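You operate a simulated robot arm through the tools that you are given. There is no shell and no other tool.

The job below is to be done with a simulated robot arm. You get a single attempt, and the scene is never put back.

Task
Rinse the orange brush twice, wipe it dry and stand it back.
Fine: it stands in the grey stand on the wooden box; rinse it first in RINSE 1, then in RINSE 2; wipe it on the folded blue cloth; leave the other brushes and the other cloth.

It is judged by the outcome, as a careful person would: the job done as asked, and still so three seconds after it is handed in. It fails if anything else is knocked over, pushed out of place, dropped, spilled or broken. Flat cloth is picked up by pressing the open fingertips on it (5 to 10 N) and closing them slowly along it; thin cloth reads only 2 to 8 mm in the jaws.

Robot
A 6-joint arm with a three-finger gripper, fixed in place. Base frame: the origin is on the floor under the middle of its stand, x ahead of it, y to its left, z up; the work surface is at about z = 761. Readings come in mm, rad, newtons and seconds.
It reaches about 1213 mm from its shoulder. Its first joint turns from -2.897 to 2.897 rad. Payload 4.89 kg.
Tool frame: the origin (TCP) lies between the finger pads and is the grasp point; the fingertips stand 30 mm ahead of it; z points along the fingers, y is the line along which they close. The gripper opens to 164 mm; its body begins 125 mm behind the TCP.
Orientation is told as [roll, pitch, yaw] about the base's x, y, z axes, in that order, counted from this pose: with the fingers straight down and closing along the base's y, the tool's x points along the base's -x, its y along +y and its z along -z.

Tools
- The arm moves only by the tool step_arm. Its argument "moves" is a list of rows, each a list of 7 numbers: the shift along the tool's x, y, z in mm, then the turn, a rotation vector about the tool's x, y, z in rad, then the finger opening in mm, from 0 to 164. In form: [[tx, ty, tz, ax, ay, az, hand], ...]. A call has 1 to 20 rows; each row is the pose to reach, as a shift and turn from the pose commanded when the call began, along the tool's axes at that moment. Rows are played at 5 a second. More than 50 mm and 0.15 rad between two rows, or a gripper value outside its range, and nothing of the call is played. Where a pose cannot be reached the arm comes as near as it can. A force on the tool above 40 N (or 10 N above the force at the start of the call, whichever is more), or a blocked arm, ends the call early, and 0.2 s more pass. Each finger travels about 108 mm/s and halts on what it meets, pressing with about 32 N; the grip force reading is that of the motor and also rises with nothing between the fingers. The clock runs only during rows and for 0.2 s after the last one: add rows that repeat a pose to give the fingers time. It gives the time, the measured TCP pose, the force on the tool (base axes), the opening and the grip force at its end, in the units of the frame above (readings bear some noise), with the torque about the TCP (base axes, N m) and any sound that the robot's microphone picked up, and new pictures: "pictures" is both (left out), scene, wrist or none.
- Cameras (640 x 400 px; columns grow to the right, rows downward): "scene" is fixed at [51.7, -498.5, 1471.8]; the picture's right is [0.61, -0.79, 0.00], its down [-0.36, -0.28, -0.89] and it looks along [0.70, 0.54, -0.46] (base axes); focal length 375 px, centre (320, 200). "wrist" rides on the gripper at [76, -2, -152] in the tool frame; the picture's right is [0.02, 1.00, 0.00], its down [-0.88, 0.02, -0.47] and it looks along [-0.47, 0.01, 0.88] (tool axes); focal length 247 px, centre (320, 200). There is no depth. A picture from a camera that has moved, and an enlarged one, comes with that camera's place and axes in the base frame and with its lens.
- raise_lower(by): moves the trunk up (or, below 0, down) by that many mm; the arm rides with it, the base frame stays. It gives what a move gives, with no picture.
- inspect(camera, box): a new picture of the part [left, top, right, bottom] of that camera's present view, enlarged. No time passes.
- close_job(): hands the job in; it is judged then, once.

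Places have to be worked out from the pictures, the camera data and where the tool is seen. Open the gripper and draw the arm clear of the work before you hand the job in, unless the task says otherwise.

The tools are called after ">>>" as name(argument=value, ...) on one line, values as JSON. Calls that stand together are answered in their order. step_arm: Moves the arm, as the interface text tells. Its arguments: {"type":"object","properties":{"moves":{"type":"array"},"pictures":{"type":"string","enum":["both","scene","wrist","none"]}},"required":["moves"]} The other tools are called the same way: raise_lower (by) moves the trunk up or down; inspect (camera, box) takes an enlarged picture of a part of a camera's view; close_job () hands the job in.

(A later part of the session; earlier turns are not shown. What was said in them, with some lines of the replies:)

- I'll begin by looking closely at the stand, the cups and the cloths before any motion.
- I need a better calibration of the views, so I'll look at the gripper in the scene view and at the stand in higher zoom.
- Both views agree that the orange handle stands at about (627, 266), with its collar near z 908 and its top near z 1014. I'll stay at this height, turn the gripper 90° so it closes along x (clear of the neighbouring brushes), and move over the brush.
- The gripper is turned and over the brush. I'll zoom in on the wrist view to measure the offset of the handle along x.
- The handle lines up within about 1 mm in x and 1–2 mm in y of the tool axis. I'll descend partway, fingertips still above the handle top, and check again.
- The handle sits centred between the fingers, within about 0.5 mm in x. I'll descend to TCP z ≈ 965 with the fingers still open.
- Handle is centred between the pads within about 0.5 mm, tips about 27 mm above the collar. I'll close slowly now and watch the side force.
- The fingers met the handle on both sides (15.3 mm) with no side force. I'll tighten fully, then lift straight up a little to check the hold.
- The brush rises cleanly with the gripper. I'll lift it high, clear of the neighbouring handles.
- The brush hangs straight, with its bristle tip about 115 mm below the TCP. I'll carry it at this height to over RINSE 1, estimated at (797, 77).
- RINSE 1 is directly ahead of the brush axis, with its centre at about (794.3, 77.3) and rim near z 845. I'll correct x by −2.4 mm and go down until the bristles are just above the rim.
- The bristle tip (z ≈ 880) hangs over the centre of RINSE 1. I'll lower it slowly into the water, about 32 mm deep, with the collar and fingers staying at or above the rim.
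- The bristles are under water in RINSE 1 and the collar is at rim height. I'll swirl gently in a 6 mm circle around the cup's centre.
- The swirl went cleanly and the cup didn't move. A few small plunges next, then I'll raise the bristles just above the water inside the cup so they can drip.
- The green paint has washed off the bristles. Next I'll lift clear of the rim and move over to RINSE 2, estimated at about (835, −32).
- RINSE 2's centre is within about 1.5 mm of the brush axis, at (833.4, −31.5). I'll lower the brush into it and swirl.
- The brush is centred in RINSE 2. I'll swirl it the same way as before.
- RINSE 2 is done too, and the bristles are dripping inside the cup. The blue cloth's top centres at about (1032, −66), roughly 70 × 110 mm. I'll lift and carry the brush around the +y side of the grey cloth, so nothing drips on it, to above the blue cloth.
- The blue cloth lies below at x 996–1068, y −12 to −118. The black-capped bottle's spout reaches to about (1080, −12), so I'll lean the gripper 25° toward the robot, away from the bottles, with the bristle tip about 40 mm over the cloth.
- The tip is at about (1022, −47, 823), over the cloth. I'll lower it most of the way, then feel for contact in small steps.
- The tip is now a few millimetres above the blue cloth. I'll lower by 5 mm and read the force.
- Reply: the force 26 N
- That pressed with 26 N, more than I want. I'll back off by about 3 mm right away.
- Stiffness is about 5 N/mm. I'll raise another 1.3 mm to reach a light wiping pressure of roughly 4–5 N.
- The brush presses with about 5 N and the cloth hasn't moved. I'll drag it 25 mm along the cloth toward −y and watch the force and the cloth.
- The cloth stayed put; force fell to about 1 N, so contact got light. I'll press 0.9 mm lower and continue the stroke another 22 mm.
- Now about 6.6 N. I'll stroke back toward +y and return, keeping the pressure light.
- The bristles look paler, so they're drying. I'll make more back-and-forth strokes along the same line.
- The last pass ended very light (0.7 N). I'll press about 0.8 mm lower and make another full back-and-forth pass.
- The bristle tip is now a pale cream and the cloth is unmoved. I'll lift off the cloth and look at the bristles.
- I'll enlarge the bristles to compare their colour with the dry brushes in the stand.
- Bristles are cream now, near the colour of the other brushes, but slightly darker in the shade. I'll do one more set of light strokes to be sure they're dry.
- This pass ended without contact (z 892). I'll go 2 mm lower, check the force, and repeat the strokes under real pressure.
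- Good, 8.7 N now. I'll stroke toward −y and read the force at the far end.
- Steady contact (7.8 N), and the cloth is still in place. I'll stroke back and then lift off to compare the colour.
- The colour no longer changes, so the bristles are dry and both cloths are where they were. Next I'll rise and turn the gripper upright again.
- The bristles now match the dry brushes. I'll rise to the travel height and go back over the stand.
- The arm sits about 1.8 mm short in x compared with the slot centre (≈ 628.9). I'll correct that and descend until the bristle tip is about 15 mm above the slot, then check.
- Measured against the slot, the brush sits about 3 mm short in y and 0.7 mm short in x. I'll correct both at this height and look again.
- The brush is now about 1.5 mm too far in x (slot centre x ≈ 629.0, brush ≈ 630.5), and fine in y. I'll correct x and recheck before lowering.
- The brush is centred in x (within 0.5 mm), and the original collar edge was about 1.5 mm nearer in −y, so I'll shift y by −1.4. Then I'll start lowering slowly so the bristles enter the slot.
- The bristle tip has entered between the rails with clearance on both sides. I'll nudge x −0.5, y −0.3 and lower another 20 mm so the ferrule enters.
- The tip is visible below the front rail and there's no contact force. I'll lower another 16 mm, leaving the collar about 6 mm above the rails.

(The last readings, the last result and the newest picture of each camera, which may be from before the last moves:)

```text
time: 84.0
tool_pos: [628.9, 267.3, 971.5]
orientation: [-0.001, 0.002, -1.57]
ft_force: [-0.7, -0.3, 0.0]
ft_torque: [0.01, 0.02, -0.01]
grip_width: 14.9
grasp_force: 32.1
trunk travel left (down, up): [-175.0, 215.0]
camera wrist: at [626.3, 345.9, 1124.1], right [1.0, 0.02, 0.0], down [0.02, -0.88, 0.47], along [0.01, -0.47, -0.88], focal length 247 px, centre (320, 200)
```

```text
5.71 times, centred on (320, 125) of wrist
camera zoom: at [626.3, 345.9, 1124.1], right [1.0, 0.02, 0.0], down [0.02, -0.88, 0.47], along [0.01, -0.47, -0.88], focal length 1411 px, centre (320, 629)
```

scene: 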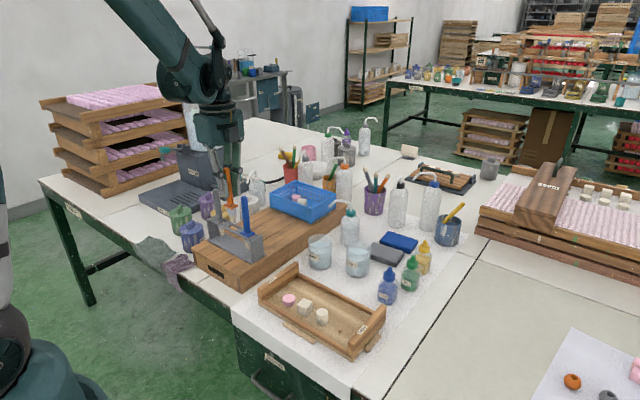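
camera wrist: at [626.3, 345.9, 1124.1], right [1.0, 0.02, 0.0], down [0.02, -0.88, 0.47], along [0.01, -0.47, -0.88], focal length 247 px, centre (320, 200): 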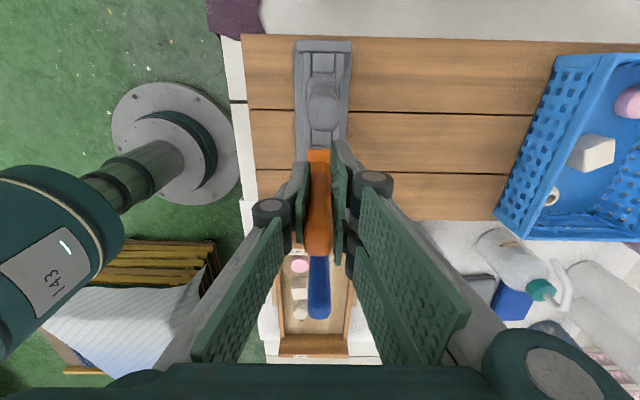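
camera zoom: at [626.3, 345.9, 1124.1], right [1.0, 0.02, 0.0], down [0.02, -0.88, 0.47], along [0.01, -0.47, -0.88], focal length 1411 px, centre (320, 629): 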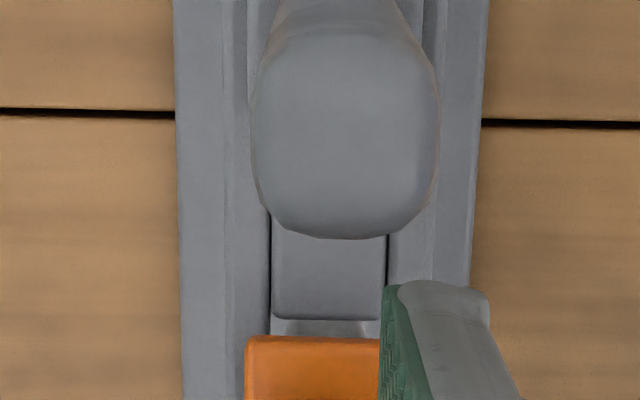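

The ferrule is through the slot with no force. I'll lower the last 4.5 mm and watch for seating force.

>>> step_arm(moves=[[0.5, 0, 1.5, 0, 0, 0, 6], [0.5, 0, 3, 0, 0, 0, 6], [0.5, 0, 4.5, 0, 0, 0, 6], [0.5, 0, 4.5, 0, 0, 0, 6]], pictures="wrist")

>>> inspect(camera="scene", box=[210, 190, 260, 250])

```text
time: 85.0
tool_pos: [629.5, 269.2, 968.4]
orientation: [0.0, 0.001, -1.571]
ft_force: [0.1, -0.4, -0.6]
ft_torque: [-0.01, 0.0, 0.02]
grip_width: 14.7
grasp_force: 31.5
trunk travel left (down, up): [-175.0, 215.0]
camera wrist: at [627.2, 346.9, 1120.5], right [1.0, 0.02, 0.0], down [0.02, -0.88, 0.47], along [0.01, -0.47, -0.88], focal length 247 px, centre (320, 200)
```

wrist: 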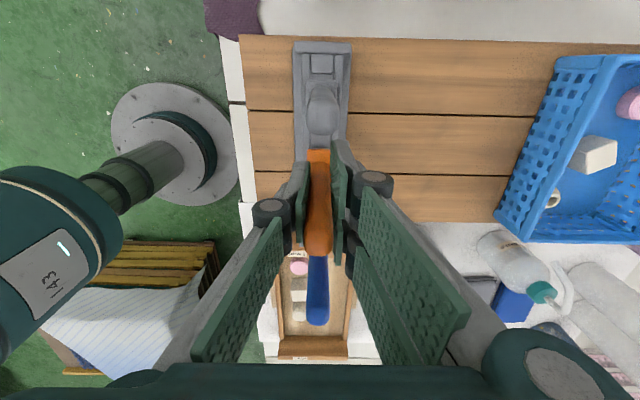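

```text
6.67 times, centred on (235, 220) of scene
camera zoom: at [51.7, -498.5, 1471.8], right [0.61, -0.79, 0.0], down [-0.36, -0.28, -0.89], along [0.7, 0.54, -0.46], focal length 2502 px, centre (887, 67)
```

zoom: 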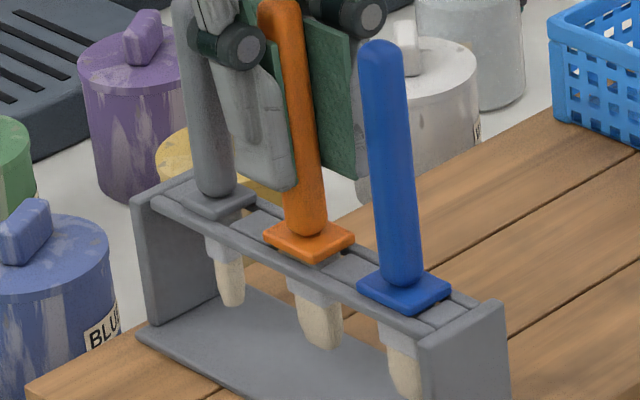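

Still about 1.9 mm above the original height with no contact. I'll lower 1.6 mm more.

>>> step_arm(moves=[[0, -0.3, 0.8, 0, 0, 0, 6], [0, -0.3, 1.6, 0, 0, 0, 6], [0, -0.3, 1.6, 0, 0, 0, 6]], pictures="wrist")

>>> inspect(camera="scene", box=[210, 190, 260, 250])

```text
time: 85.8
tool_pos: [629.3, 269.6, 966.5]
orientation: [0.0, 0.001, -1.57]
ft_force: [-0.3, 0.0, -0.6]
ft_torque: [0.0, -0.01, 0.02]
grip_width: 14.9
grasp_force: 32.0
trunk travel left (down, up): [-175.0, 215.0]
camera wrist: at [626.2, 347.1, 1118.7], right [1.0, 0.02, 0.0], down [0.02, -0.88, 0.47], along [0.01, -0.47, -0.88], focal length 247 px, centre (320, 200)
```

wrist: 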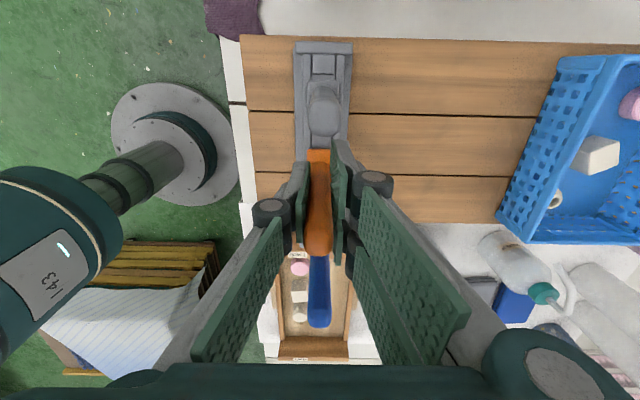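

```text
6.67 times, centred on (235, 220) of scene
camera zoom: at [51.7, -498.5, 1471.8], right [0.61, -0.79, 0.0], down [-0.36, -0.28, -0.89], along [0.7, 0.54, -0.46], focal length 2502 px, centre (887, 67)
```

zoom: 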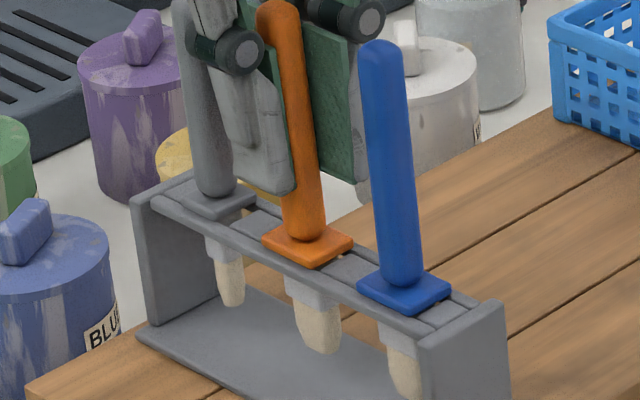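

The pose matches the one at pick-up, and no load is felt yet. I'll ease down another 1 mm to feel for seating.

>>> step_arm(moves=[[0, 0, 0.5, 0, 0, 0, 6], [0, 0, 1.0, 0, 0, 0, 6], [0, 0, 1.0, 0, 0, 0, 6]], pictures="none")

>>> inspect(camera="scene", box=[220, 210, 250, 240])

>>> inspect(camera="wrist", box=[285, 110, 355, 180])

```text
time: 86.6
tool_pos: [628.4, 269.2, 965.9]
orientation: [0.002, 0.0, -1.572]
ft_force: [6.2, 5.3, 24.2]
ft_torque: [0.15, -0.15, 0.04]
grip_width: 15.0
grasp_force: 31.6
trunk travel left (down, up): [-175.0, 215.0]
```

```text
13.33 times, centred on (235, 225) of scene
camera zoom: at [51.7, -498.5, 1471.8], right [0.61, -0.79, 0.0], down [-0.36, -0.28, -0.89], along [0.7, 0.54, -0.46], focal length 5004 px, centre (1453, -133)
```

zoom: 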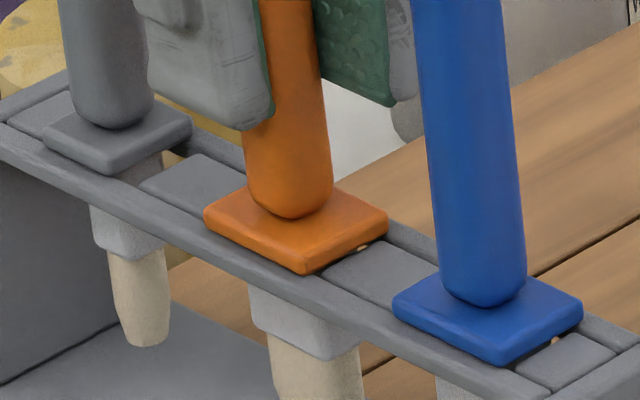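

```text
5.71 times, centred on (320, 145) of wrist
camera zoom: at [625.8, 346.4, 1118.2], right [1.0, 0.02, 0.0], down [0.02, -0.88, 0.47], along [0.01, -0.47, -0.88], focal length 1411 px, centre (320, 514)
```

zoom: 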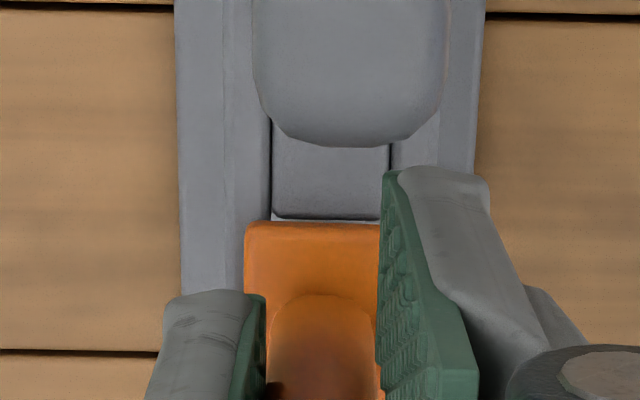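

The collar is seated on the rails (24 N reaction), so I'll ease back 0.9 mm to relieve the load before releasing.

>>> step_arm(moves=[[0, 0, -0.5, 0, 0, 0, 6], [0, 0, -0.8, 0, 0, 0, 6], [0, 0, -0.8, 0, 0, 0, 6]], pictures="none")

```text
time: 87.4
tool_pos: [627.4, 268.4, 965.6]
orientation: [0.0, 0.0, -1.572]
ft_force: [0.7, -1.1, 8.4]
ft_torque: [-0.18, 0.03, 0.01]
grip_width: 14.9
grasp_force: 31.8
trunk travel left (down, up): [-175.0, 215.0]
```

It's down to 8 N. I'll ease another 0.4 mm, then open the fingers slowly.

>>> step_arm(moves=[[0, 0, -0.4, 0, 0, 0, 6], [0, 0, -0.4, 0, 0, 0, 10], [0, 0, -0.4, 0, 0, 0, 14], [0, 0, -0.4, 0, 0, 0, 15], [0, 0, -0.4, 0, 0, 0, 16], [0, 0, -0.4, 0, 0, 0, 17], [0, 0, -0.4, 0, 0, 0, 18], [0, 0, -0.4, 0, 0, 0, 20]], pictures="wrist")

>>> inspect(camera="scene", box=[210, 180, 260, 250])

>>> inspect(camera="wrist", box=[285, 120, 355, 240])

```text
time: 89.2
tool_pos: [628.7, 268.4, 967.0]
orientation: [0.0, 0.0, -1.572]
ft_force: [-0.7, 0.3, 0.2]
ft_torque: [0.02, 0.0, 0.01]
grip_width: 19.9
grasp_force: 0.2
trunk travel left (down, up): [-175.0, 215.0]
camera wrist: at [626.1, 346.8, 1118.6], right [1.0, 0.02, 0.0], down [0.02, -0.88, 0.47], along [0.01, -0.47, -0.88], focal length 247 px, centre (320, 200)
```

wrist: 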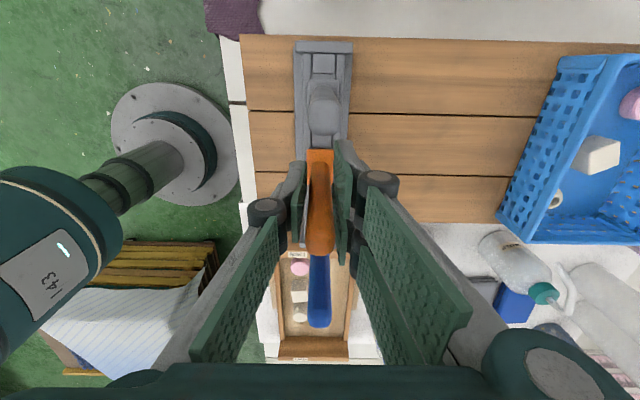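

```text
5.71 times, centred on (235, 215) of scene
camera zoom: at [51.7, -498.5, 1471.8], right [0.61, -0.79, 0.0], down [-0.36, -0.28, -0.89], along [0.7, 0.54, -0.46], focal length 2145 px, centre (806, 114)
```

zoom: 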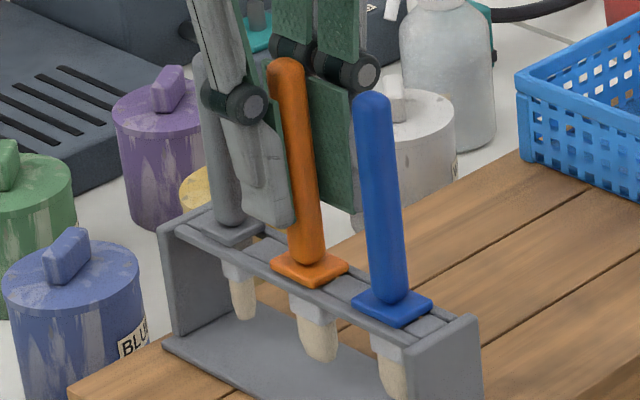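

```text
3.33 times, centred on (320, 180) of wrist
camera zoom: at [626.1, 346.8, 1118.6], right [1.0, 0.02, 0.0], down [0.02, -0.88, 0.47], along [0.01, -0.47, -0.88], focal length 823 px, centre (320, 267)
```

zoom: 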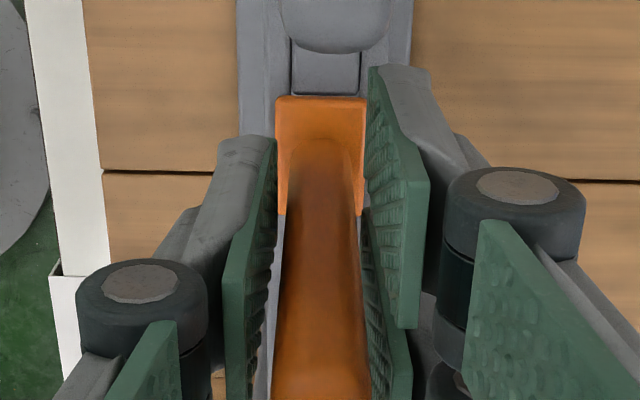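

The brush stands seated on its own. I'll open the fingers wider and rise straight up, clear of it.

>>> step_arm(moves=[[0, 0, 0, 0, 0, 0, 28], [0, 0, 0, 0, 0, 0, 40], [0, 0, 0, 0, 0, 0, 55], [0, 0, 0, 0, 0, 0, 65], [0, 0, -10, 0, 0, 0, 70], [0, 0, -30, 0, 0, 0, 70], [0, 0, -55, 0, 0, 0, 70], [0, 0, -85, 0, 0, 0, 70], [0, 0, -115, 0, 0, 0, 70], [0, 0, -145, 0, 0, 0, 70], [0, 0, -175, 0, 0, 0, 70], [0, 0, -210, 0, 0, 0, 70], [0, 0, -210, 0, 0, 0, 70]])

>>> inspect(camera="scene", box=[200, 170, 270, 260])

>>> inspect(camera="wrist", box=[260, 30, 380, 190])

```text
time: 92.0
tool_pos: [629.9, 267.9, 1179.9]
orientation: [-0.001, 0.0, -1.572]
ft_force: [0.1, 0.0, -0.4]
ft_torque: [-0.03, -0.03, -0.01]
grip_width: 70.0
grasp_force: 0.0
trunk travel left (down, up): [-175.0, 215.0]
camera wrist: at [626.8, 346.4, 1331.1], right [1.0, 0.02, 0.0], down [0.02, -0.88, 0.47], along [0.01, -0.47, -0.88], focal length 247 px, centre (320, 200)
```

scene: 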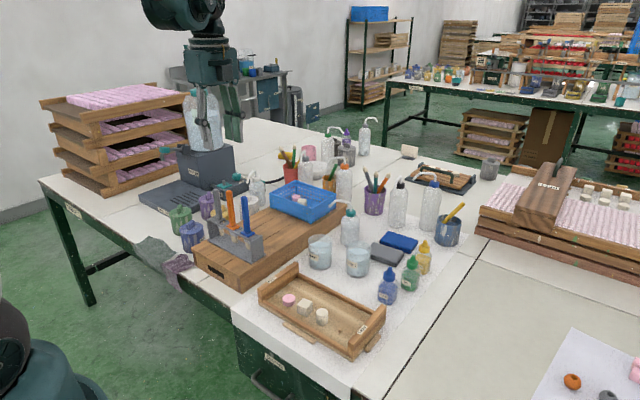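
wrist: 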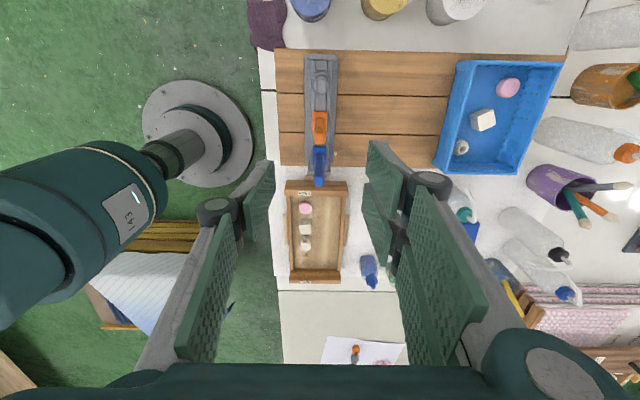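

```text
4.44 times, centred on (235, 215) of scene
camera zoom: at [51.7, -498.5, 1471.8], right [0.61, -0.79, 0.0], down [-0.36, -0.28, -0.89], along [0.7, 0.54, -0.46], focal length 1668 px, centre (698, 133)
```

zoom: 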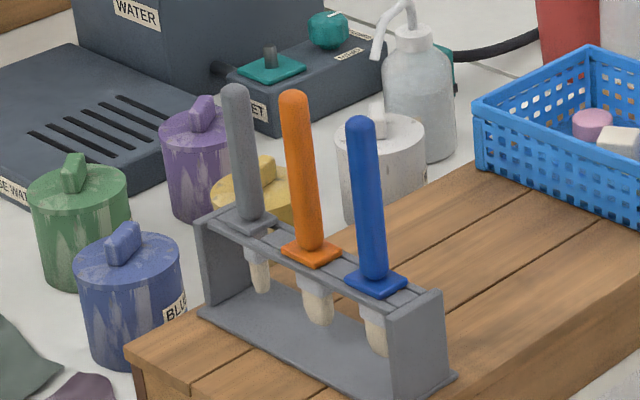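

```text
2.50 times, centred on (320, 110) of wrist
camera zoom: at [626.8, 346.4, 1331.1], right [1.0, 0.02, 0.0], down [0.02, -0.88, 0.47], along [0.01, -0.47, -0.88], focal length 617 px, centre (320, 425)
```

zoom: 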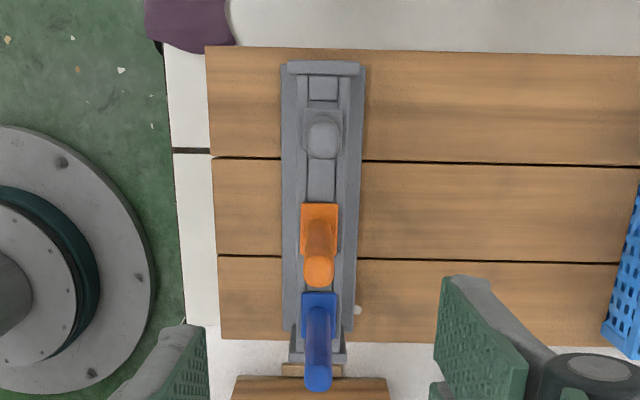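

The orange brush stands flat in its slot exactly where it was. I'll open fully, draw the arm back and up, and check the cups and cloths.

>>> step_arm(moves=[[0, -10, -15, 0, 0, 0, 90], [2, -25, -30, 0, 0, 0, 120], [5, -40, -45, 0, 0, 0, 150], [8, -60, -60, 0, 0, 0, 164], [8, -60, -60, 0, 0, 0, 164], [8, -60, -60, 0, 0, 0, 164], [8, -60, -60, 0, 0, 0, 164], [8, -60, -60, 0, 0, 0, 164]])

>>> inspect(camera="scene", box=[290, 190, 450, 310])

>>> inspect(camera="scene", box=[180, 170, 300, 300])

```text
time: 93.8
tool_pos: [570.6, 278.4, 1240.8]
orientation: [0.0, 0.0, -1.573]
ft_force: [0.4, 0.7, -0.7]
ft_torque: [-0.02, 0.01, -0.06]
grip_width: 163.9
grasp_force: 0.1
trunk travel left (down, up): [-175.0, 215.0]
camera wrist: at [567.1, 355.5, 1392.1], right [1.0, 0.02, 0.0], down [0.02, -0.88, 0.47], along [0.01, -0.47, -0.88], focal length 247 px, centre (320, 200)
```

scene: 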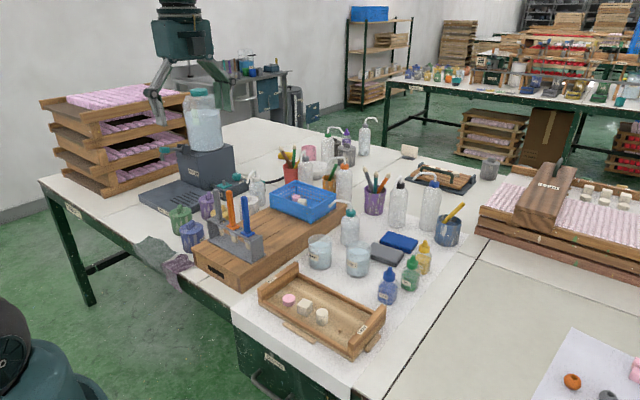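
wrist: 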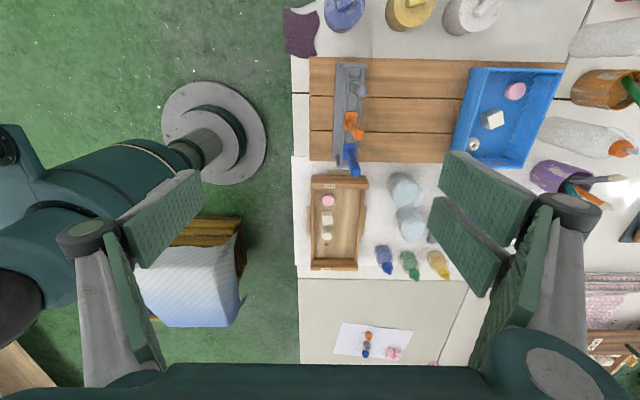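

```text
3.33 times, centred on (370, 250) of scene
camera zoom: at [51.7, -498.5, 1471.8], right [0.61, -0.79, 0.0], down [-0.36, -0.28, -0.89], along [0.7, 0.54, -0.46], focal length 1251 px, centre (153, 33)
```

zoom: 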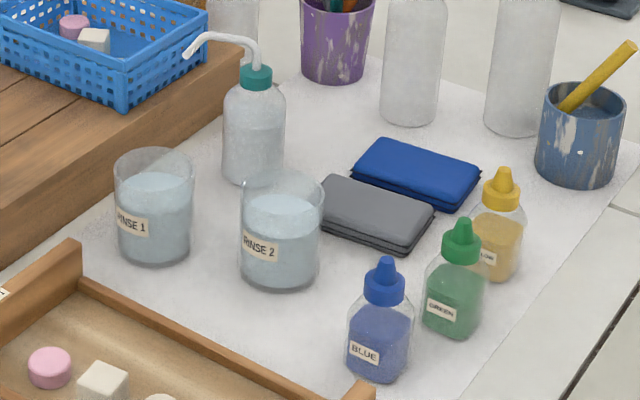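

```text
3.08 times, centred on (240, 235) of scene
camera zoom: at [51.7, -498.5, 1471.8], right [0.61, -0.79, 0.0], down [-0.36, -0.28, -0.89], along [0.7, 0.54, -0.46], focal length 1155 px, centre (566, 92)
```

zoom: 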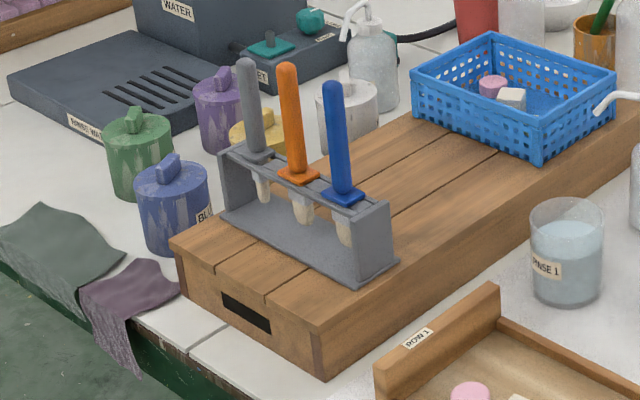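

The brush is clean, dry and standing in its slot. The cups, both cloths, the other brushes and the bottles are where they were at the start. The gripper is open and clear of the work, so I'm handing in the job.

>>> close_job()

```text
The job is handed in.
```

I rinsed the orange brush in RINSE 1 and then RINSE 2, wiped it dry on the folded blue cloth, and stood it back in its slot in the grey stand. The job is handed in, but I haven't seen the verdict.

- **Rinsing:** The green paint came off in RINSE 1. I swirled and plunged the brush in both cups and let it drip inside each before moving on.
- **Wiping:** I made several strokes along the blue cloth until the bristles were the same cream as the other two brushes. The first touch pressed harder than I meant (26 N). I backed off at once, and the cloth didn't move.
- **Standing it back:** The collar seated with a brief 24 N push, which I eased before letting go. In the last pictures the brush stands flat in its original place.
- **Everything else:** In those pictures, the cups, both cloths, the other brushes and the bottles look just as they did at the start. The gripper is open and clear of the work.
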